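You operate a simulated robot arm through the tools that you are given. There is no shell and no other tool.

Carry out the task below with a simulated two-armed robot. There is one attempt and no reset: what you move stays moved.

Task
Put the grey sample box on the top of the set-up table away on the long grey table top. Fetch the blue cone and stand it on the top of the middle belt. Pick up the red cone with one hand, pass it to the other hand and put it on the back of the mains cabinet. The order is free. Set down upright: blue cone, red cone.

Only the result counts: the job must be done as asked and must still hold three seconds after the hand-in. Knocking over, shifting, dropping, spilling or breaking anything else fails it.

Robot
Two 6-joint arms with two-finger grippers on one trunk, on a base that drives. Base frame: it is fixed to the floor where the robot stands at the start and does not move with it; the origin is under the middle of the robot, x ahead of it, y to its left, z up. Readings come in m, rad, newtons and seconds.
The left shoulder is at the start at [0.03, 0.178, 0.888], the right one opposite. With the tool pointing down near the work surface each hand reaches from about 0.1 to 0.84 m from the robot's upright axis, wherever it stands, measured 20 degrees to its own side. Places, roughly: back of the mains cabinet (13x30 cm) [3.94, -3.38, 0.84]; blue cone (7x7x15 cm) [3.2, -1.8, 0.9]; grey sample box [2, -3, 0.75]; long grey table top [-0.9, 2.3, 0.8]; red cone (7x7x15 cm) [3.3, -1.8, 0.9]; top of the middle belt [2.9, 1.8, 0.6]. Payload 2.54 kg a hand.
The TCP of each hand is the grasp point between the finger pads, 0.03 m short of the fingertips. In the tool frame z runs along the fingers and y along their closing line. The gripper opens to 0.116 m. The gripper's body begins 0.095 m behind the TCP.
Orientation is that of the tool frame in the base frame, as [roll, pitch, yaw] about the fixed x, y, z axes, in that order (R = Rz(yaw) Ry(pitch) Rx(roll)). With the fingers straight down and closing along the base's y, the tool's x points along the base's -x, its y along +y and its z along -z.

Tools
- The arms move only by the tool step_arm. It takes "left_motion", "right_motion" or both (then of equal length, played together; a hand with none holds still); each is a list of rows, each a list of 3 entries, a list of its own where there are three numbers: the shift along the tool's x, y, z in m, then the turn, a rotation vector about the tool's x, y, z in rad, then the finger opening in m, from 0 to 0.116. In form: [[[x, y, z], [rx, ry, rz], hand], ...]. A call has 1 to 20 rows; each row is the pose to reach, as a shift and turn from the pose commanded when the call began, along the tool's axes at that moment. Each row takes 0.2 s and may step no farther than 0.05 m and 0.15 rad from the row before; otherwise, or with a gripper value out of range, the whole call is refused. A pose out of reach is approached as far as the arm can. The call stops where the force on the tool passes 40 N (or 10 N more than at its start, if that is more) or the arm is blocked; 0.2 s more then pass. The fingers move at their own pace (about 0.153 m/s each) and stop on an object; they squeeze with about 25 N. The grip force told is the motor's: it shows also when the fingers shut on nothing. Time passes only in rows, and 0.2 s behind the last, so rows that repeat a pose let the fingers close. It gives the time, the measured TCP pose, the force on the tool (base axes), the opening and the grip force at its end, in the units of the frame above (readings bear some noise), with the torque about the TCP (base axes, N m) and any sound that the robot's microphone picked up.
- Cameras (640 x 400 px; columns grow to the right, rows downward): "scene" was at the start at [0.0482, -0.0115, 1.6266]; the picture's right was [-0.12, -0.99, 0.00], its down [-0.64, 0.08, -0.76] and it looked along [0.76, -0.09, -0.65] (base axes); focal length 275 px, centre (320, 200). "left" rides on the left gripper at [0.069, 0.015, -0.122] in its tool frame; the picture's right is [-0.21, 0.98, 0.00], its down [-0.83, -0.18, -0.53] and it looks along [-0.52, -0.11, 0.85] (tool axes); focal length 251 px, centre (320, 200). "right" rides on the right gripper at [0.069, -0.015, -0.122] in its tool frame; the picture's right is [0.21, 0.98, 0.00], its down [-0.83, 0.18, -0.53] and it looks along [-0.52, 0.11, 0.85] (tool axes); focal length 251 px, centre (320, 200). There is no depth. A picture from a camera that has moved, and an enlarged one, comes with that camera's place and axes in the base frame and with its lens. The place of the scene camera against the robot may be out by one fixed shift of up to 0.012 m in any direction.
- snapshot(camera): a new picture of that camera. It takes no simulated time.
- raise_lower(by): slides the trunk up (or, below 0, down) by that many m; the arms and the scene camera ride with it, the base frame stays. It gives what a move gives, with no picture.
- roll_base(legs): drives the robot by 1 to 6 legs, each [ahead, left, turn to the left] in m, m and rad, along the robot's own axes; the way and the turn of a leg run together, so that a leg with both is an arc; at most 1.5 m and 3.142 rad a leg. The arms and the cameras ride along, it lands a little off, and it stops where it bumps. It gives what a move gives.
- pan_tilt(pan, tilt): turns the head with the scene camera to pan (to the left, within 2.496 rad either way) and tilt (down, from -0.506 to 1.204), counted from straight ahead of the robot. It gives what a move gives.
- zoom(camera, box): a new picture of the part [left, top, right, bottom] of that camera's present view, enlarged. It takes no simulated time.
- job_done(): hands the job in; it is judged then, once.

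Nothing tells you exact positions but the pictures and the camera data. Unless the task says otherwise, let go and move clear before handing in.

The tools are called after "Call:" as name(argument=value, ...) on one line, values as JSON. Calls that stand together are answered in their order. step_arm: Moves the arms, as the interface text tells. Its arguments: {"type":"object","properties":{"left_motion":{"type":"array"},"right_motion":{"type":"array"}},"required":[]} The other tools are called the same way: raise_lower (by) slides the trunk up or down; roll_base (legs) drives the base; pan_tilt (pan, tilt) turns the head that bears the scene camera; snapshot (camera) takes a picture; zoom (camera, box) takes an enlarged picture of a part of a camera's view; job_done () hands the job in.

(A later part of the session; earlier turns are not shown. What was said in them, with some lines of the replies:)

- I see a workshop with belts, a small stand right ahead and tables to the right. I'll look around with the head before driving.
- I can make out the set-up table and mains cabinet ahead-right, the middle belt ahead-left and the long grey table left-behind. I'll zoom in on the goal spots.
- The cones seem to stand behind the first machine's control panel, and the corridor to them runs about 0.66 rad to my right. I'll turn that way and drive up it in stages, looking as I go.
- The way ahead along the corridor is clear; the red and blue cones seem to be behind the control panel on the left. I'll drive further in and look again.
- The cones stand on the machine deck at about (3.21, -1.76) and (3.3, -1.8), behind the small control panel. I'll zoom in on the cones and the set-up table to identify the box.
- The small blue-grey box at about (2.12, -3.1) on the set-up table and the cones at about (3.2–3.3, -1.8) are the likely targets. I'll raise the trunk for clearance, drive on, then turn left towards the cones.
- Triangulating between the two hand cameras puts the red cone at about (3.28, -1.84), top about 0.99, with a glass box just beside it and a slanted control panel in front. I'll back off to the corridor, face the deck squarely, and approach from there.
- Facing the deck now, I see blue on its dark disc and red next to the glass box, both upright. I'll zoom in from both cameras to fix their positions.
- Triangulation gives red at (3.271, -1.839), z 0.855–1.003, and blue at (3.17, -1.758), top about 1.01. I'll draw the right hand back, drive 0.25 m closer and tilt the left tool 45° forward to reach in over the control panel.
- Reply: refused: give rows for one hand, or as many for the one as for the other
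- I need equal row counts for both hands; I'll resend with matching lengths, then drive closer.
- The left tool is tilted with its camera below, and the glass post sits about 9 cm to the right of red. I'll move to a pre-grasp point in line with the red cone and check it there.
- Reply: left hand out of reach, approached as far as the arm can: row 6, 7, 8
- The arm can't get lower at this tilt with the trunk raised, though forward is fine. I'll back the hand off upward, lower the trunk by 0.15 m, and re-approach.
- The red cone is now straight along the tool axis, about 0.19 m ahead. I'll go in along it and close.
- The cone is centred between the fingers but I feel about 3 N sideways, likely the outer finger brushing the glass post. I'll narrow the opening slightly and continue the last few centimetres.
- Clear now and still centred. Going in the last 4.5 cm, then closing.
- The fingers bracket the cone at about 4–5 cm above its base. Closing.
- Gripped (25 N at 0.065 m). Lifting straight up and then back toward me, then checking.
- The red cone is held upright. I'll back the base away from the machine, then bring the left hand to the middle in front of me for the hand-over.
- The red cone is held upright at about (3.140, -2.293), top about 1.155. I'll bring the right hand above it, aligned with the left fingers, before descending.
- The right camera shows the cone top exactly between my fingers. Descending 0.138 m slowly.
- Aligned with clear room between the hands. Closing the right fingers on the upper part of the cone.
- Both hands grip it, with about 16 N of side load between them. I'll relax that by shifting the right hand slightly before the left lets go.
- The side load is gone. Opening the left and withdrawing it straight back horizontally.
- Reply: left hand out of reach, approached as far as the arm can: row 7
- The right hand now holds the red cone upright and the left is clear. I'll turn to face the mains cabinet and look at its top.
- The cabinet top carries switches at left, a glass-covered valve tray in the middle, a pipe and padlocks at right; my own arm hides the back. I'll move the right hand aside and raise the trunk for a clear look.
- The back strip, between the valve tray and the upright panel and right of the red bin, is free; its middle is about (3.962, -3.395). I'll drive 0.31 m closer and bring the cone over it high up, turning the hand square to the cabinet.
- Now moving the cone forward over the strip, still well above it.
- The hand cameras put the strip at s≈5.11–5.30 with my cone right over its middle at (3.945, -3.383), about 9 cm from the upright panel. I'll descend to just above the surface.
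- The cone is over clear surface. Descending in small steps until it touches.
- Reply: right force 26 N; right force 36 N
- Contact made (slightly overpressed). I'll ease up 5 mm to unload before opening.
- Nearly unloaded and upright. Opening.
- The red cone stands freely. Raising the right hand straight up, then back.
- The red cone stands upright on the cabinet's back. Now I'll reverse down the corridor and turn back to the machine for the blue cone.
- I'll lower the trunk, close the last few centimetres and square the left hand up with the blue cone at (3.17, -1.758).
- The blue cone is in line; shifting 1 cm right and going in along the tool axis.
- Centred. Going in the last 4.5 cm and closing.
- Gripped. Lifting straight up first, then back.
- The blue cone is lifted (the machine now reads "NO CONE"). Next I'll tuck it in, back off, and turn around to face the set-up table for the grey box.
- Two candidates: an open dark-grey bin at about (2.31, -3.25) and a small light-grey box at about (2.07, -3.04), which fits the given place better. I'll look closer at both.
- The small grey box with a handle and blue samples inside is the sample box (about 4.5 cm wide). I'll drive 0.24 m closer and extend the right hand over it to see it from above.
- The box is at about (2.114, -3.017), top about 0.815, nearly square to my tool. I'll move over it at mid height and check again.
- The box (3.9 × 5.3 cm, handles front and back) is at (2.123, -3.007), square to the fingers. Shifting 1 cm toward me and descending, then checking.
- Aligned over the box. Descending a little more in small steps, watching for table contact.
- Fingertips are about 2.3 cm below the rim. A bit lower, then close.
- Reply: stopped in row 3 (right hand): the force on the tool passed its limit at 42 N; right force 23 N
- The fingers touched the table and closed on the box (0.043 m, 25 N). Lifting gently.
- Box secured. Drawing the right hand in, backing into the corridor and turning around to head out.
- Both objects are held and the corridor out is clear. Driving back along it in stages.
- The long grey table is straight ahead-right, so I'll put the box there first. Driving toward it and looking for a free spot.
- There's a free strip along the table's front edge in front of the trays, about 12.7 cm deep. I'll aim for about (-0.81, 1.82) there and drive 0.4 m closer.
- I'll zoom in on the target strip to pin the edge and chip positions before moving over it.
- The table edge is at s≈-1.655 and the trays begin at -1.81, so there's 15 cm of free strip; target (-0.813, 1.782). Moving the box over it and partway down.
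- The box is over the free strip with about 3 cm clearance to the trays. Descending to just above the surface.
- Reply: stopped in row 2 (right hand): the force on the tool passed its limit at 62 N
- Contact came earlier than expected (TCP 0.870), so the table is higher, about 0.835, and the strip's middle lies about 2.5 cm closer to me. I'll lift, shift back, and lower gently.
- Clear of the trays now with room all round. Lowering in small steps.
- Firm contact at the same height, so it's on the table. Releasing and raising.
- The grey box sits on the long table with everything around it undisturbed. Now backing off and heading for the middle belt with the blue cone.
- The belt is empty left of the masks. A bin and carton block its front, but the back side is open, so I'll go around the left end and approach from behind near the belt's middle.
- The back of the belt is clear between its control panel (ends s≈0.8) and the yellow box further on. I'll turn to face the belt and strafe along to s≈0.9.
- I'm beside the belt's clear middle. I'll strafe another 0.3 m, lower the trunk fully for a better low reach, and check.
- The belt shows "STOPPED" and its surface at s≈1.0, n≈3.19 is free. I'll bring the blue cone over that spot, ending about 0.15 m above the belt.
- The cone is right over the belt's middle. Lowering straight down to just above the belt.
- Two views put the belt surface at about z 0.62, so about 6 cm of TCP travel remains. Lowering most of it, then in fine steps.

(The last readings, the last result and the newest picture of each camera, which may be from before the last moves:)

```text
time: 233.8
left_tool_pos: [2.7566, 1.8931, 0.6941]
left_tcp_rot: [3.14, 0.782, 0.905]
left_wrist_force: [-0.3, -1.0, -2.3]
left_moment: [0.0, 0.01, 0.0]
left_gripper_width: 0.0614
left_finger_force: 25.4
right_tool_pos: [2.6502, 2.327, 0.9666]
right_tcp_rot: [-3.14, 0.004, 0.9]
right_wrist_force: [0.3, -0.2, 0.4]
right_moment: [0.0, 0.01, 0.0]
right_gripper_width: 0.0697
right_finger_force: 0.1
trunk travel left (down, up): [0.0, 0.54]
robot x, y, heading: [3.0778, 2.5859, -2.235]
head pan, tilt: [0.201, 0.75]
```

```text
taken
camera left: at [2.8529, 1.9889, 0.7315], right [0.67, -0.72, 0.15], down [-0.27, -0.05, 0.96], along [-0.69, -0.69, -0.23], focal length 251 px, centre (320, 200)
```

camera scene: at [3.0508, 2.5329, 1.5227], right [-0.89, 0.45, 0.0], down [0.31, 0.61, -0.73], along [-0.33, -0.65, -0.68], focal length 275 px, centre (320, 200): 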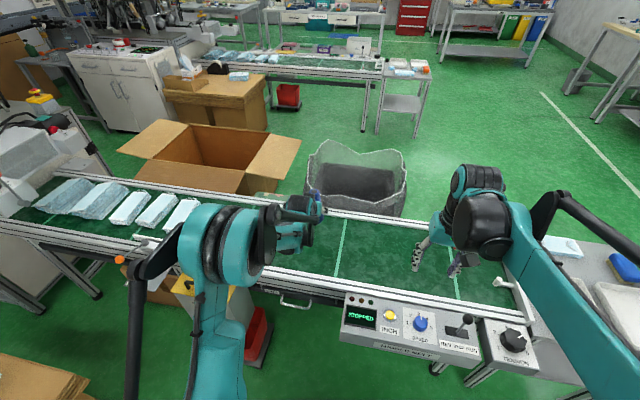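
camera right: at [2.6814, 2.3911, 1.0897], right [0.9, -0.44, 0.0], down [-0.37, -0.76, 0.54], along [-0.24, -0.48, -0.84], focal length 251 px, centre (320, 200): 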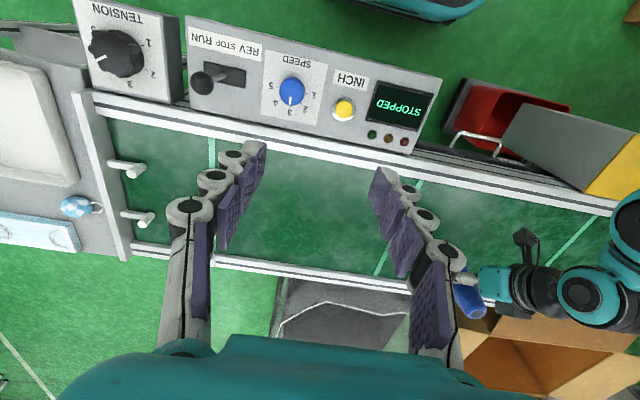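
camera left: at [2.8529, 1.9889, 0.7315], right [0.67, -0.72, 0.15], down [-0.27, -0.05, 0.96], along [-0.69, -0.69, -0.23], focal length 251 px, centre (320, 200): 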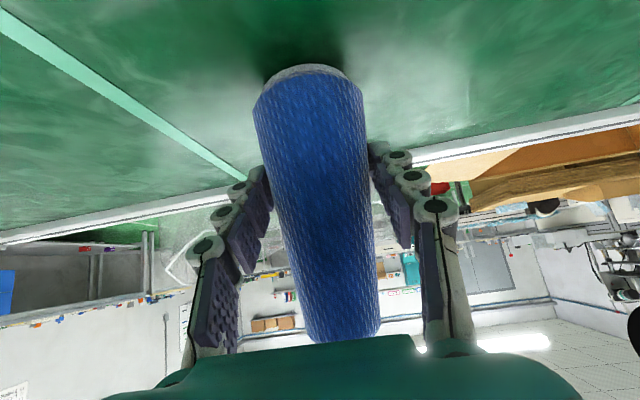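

Getting close (contact shadow visible). Fine steps now.

Call:
step_arm(left_motion=[[[0.002, 0, 0.002], [0, 0, 0], 0.035], [[0.004, 0, 0.004], [0, 0, 0], 0.035], [[0.006, 0, 0.006], [0, 0, 0], 0.035]])

```text
time: 234.6
left_tool_pos: [2.7566, 1.8933, 0.684]
left_tcp_rot: [3.139, 0.785, 0.904]
left_wrist_force: [-1.4, -0.2, -0.2]
left_moment: [0.01, -0.05, 0.0]
left_gripper_width: 0.0617
left_finger_force: 25.2
right_tool_pos: [2.6505, 2.3275, 0.9668]
right_tcp_rot: [-3.141, 0.005, 0.898]
right_wrist_force: [-0.1, 0.1, -0.7]
right_moment: [0.03, -0.01, 0.01]
right_gripper_width: 0.07
right_finger_force: 0.1
trunk travel left (down, up): [0.0, 0.54]
robot x, y, heading: [3.0759, 2.5854, -2.236]
head pan, tilt: [0.201, 0.75]
```

Call:
step_arm(left_motion=[[[0.001, 0, 0.001], [0, 0, 0], 0.035], [[0.001, 0, 0.001], [0, 0, 0], 0.035]])

Call:
snapshot(camera="left")

```text
time: 235.2
left_tool_pos: [2.7573, 1.8941, 0.6839]
left_tcp_rot: [3.141, 0.788, 0.904]
left_wrist_force: [-1.1, -5.9, 17.5]
left_moment: [-0.23, -0.3, -0.07]
left_gripper_width: 0.0613
left_finger_force: 25.3
right_tool_pos: [2.6517, 2.3274, 0.9678]
right_tcp_rot: [3.14, 0.005, 0.899]
right_wrist_force: [0.6, 0.4, 0.5]
right_moment: [0.06, -0.01, -0.01]
right_gripper_width: 0.07
right_finger_force: 0.1
trunk travel left (down, up): [0.0, 0.54]
robot x, y, heading: [3.074, 2.5839, -2.237]
head pan, tilt: [0.201, 0.75]
```

```text
taken
camera left: at [2.853, 1.9897, 0.7218], right [0.67, -0.72, 0.15], down [-0.27, -0.05, 0.96], along [-0.69, -0.69, -0.23], focal length 251 px, centre (320, 200)
```

left: 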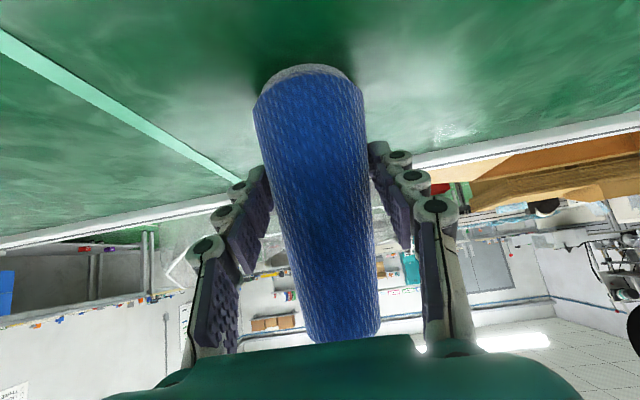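

The cone is down on the belt. Easing off about 1 mm and opening the fingers.

Call:
step_arm(left_motion=[[[-0.001, 0, -0.001], [0, 0, 0], 0.035], [[-0.001, 0, -0.001], [0, 0, 0], 0.05], [[-0.001, 0, -0.001], [0, 0, 0], 0.07], [[-0.001, 0, -0.001], [0, 0, 0], 0.09], [[-0.001, 0, -0.001], [0, 0, 0], 0.09]])

Call:
snapshot(camera="left")

```text
time: 236.4
left_tool_pos: [2.7575, 1.8935, 0.6835]
left_tcp_rot: [3.141, 0.783, 0.903]
left_wrist_force: [0.4, 0.6, 0.1]
left_moment: [-0.04, 0.01, 0.0]
left_gripper_width: 0.0903
left_finger_force: 0.0
right_tool_pos: [2.651, 2.3278, 0.9664]
right_tcp_rot: [-3.142, 0.004, 0.899]
right_wrist_force: [-0.5, 0.0, -0.6]
right_moment: [-0.01, 0.0, 0.05]
right_gripper_width: 0.07
right_finger_force: 0.1
trunk travel left (down, up): [0.0, 0.54]
robot x, y, heading: [3.0774, 2.586, -2.238]
head pan, tilt: [0.201, 0.75]
```

```text
taken
camera left: at [2.8528, 1.9895, 0.7218], right [0.67, -0.72, 0.15], down [-0.27, -0.05, 0.96], along [-0.69, -0.69, -0.23], focal length 251 px, centre (320, 200)
```

left: 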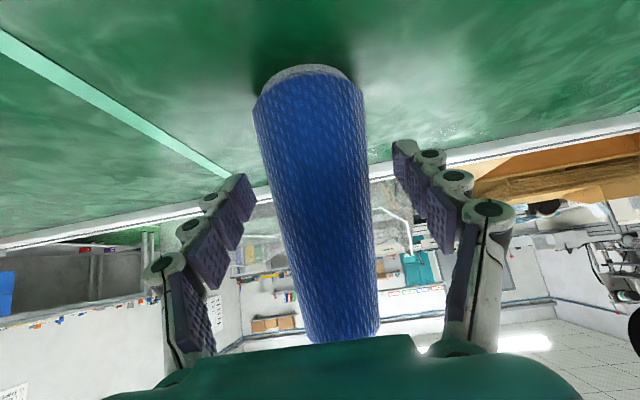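

It stands freely. Withdrawing straight back along the tool axis.

Call:
step_arm(left_motion=[[[0, 0, -0.02], [0, 0, 0], 0.09], [[0, 0, -0.05], [0, 0, 0], 0.09], [[0, 0, -0.09], [0, 0, 0], 0.09], [[0, 0, -0.13], [0, 0, 0], 0.09], [[0, 0, -0.17], [0, 0, 0], 0.09], [[0, 0, -0.21], [0, 0, 0], 0.09], [[0, 0, -0.25], [0, 0, 0], 0.09], [[0, 0, -0.29], [0, 0, 0], 0.09], [[0, 0, -0.33], [0, 0, 0], 0.09]])

Call:
roll_base(legs=[[-0.12, 0, 0]])

Call:
snapshot(camera="scene")

Call:
snapshot(camera="left")

```text
time: 238.4
left_tool_pos: [2.9021, 2.0783, 0.9177]
left_tcp_rot: [3.141, 0.785, 0.903]
left_wrist_force: [0.3, 0.3, 0.1]
left_moment: [-0.01, -0.02, 0.0]
left_gripper_width: 0.0901
left_finger_force: 0.1
right_tool_pos: [2.6523, 2.3279, 0.9677]
right_tcp_rot: [3.142, 0.003, 0.9]
right_wrist_force: [-0.2, 0.4, -0.4]
right_moment: [-0.01, 0.0, 0.0]
right_gripper_width: 0.0698
right_finger_force: 0.0
trunk travel left (down, up): [0.0, 0.54]
robot x, y, heading: [3.0787, 2.5858, -2.239]
head pan, tilt: [0.201, 0.75]
```

```text
time: 239.6
left_tool_pos: [2.9745, 2.1711, 0.9165]
left_tcp_rot: [3.139, 0.784, 0.904]
left_wrist_force: [-0.6, -0.1, 0.5]
left_moment: [0.02, -0.03, 0.01]
left_gripper_width: 0.0901
left_finger_force: 0.0
right_tool_pos: [2.726, 2.422, 0.967]
right_tcp_rot: [-3.139, 0.004, 0.896]
right_wrist_force: [0.8, -0.1, -0.4]
right_moment: [-0.05, -0.01, -0.02]
right_gripper_width: 0.0699
right_finger_force: 0.0
trunk travel left (down, up): [0.0, 0.54]
robot x, y, heading: [3.1514, 2.6785, -2.239]
head pan, tilt: [0.201, 0.75]
```

```text
taken
camera scene: at [3.1263, 2.6293, 1.5229], right [-0.89, 0.45, 0.0], down [0.31, 0.61, -0.73], along [-0.33, -0.65, -0.68], focal length 275 px, centre (320, 200)
```

scene: 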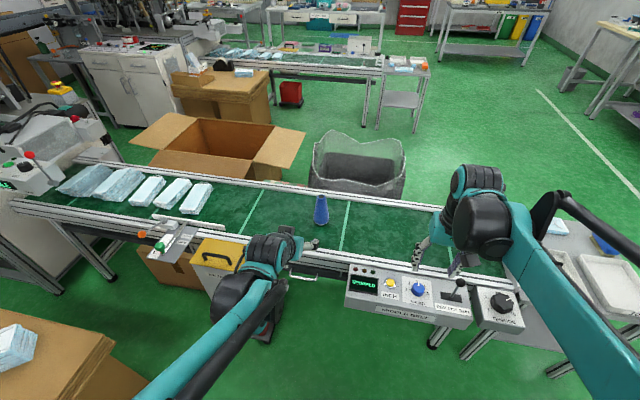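

```text
taken
camera left: at [3.0711, 2.2673, 0.9545], right [0.67, -0.72, 0.15], down [-0.27, -0.05, 0.96], along [-0.69, -0.69, -0.23], focal length 251 px, centre (320, 200)
```

left: 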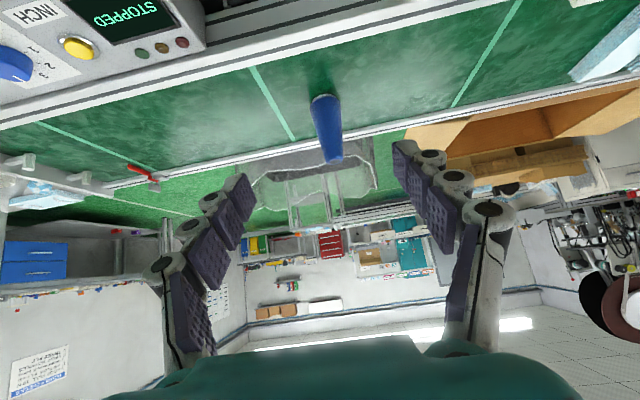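

The blue cone stands upright on the belt's middle and both hands are clear. A last distant check of the red cone and the grey box before handing in.

Call:
pan_tilt(pan=0.8, tilt=0.12)

Call:
zoom(camera="scene", box=[240, 140, 400, 240])

Call:
pan_tilt(pan=-0.68, tilt=0.2)

Call:
zoom(camera="scene", box=[270, 160, 370, 230])

```text
time: 240.6
left_tool_pos: [2.9752, 2.1702, 0.9164]
left_tcp_rot: [3.14, 0.784, 0.905]
left_wrist_force: [-0.1, -0.1, 0.7]
left_moment: [-0.01, -0.02, -0.03]
left_gripper_width: 0.0899
left_finger_force: 0.1
right_tool_pos: [2.7239, 2.4214, 0.9679]
right_tcp_rot: [3.14, 0.004, 0.897]
right_wrist_force: [0.0, -0.6, -0.1]
right_moment: [0.02, 0.03, -0.02]
right_gripper_width: 0.07
right_finger_force: 0.2
trunk travel left (down, up): [0.0, 0.54]
robot x, y, heading: [3.1482, 2.6812, -2.242]
head pan, tilt: [0.799, 0.12]
```

```text
4.00 times, centred on (320, 190) of scene
camera zoom: at [3.1746, 2.6104, 1.5799], right [-0.99, -0.13, 0.0], down [-0.02, 0.12, -0.99], along [0.13, -0.98, -0.12], focal length 1101 px, centre (320, 240)
```

zoom: 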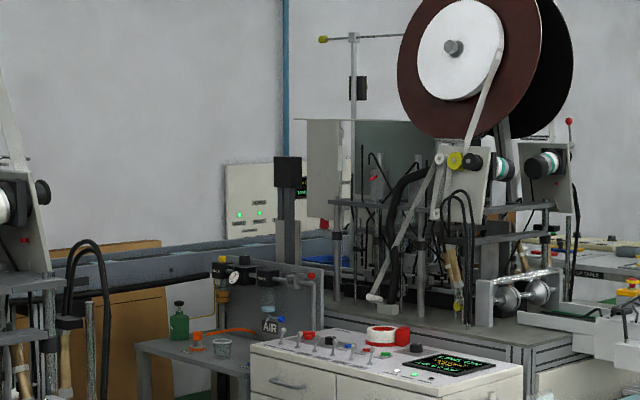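

```text
time: 242.2
left_tool_pos: [2.9744, 2.1705, 0.9169]
left_tcp_rot: [3.141, 0.783, 0.903]
left_wrist_force: [-0.1, -0.5, 0.0]
left_moment: [0.02, 0.02, -0.04]
left_gripper_width: 0.09
left_finger_force: 0.0
right_tool_pos: [2.7238, 2.4211, 0.9666]
right_tcp_rot: [-3.14, 0.004, 0.898]
right_wrist_force: [0.1, 0.6, 1.0]
right_moment: [0.02, 0.0, 0.04]
right_gripper_width: 0.0698
right_finger_force: 0.1
trunk travel left (down, up): [0.0, 0.54]
robot x, y, heading: [3.1536, 2.683, -2.237]
head pan, tilt: [-0.681, 0.201]
```

```text
5.71 times, centred on (320, 195) of scene
camera zoom: at [3.0716, 2.6812, 1.5725], right [-0.22, 0.97, 0.0], down [0.19, 0.04, -0.98], along [-0.96, -0.22, -0.2], focal length 1574 px, centre (320, 229)
```

zoom: 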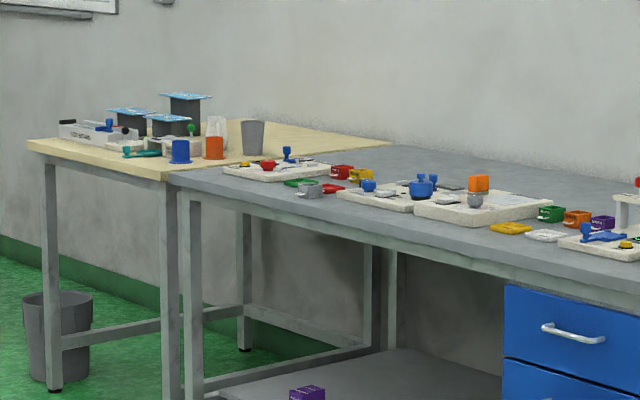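

The grey box is visible resting upright on the long table. The blue cone stands on the belt. The red cone is hidden by the machines from here, but it stood upright on the cabinet back when I left it. All three are placed and both hands are empty and clear, so I'm handing in.

Call:
job_done()

```text
The job is handed in.
```

I finished all three placements and handed the job in. I don't have the verdict yet.

- **Grey sample box:** it rests upright on the front strip of the long grey table top. I took it to be the small grey box with handles, because it was closest to the position you gave. A larger empty grey bin stood on the same table. While setting the box down I hit the table harder than planned (62 N) because its surface was higher than I had estimated. In the pictures afterwards nothing nearby had moved.
- **Blue cone:** it stands upright near the middle of the middle belt. The belt's panel reads "STOPPED".
- **Red cone:** I picked it up with the left hand, passed it to the right in mid-air, and set it upright on the back of the mains cabinet. From where I ended, the machines hide it, so my last view of it is from just after I let go.

While reaching for the red cone, a left finger seemed to brush the post of the glass box with about 3 N. I backed off, and the post showed no sign of moving. Both hands are empty and clear of everything.
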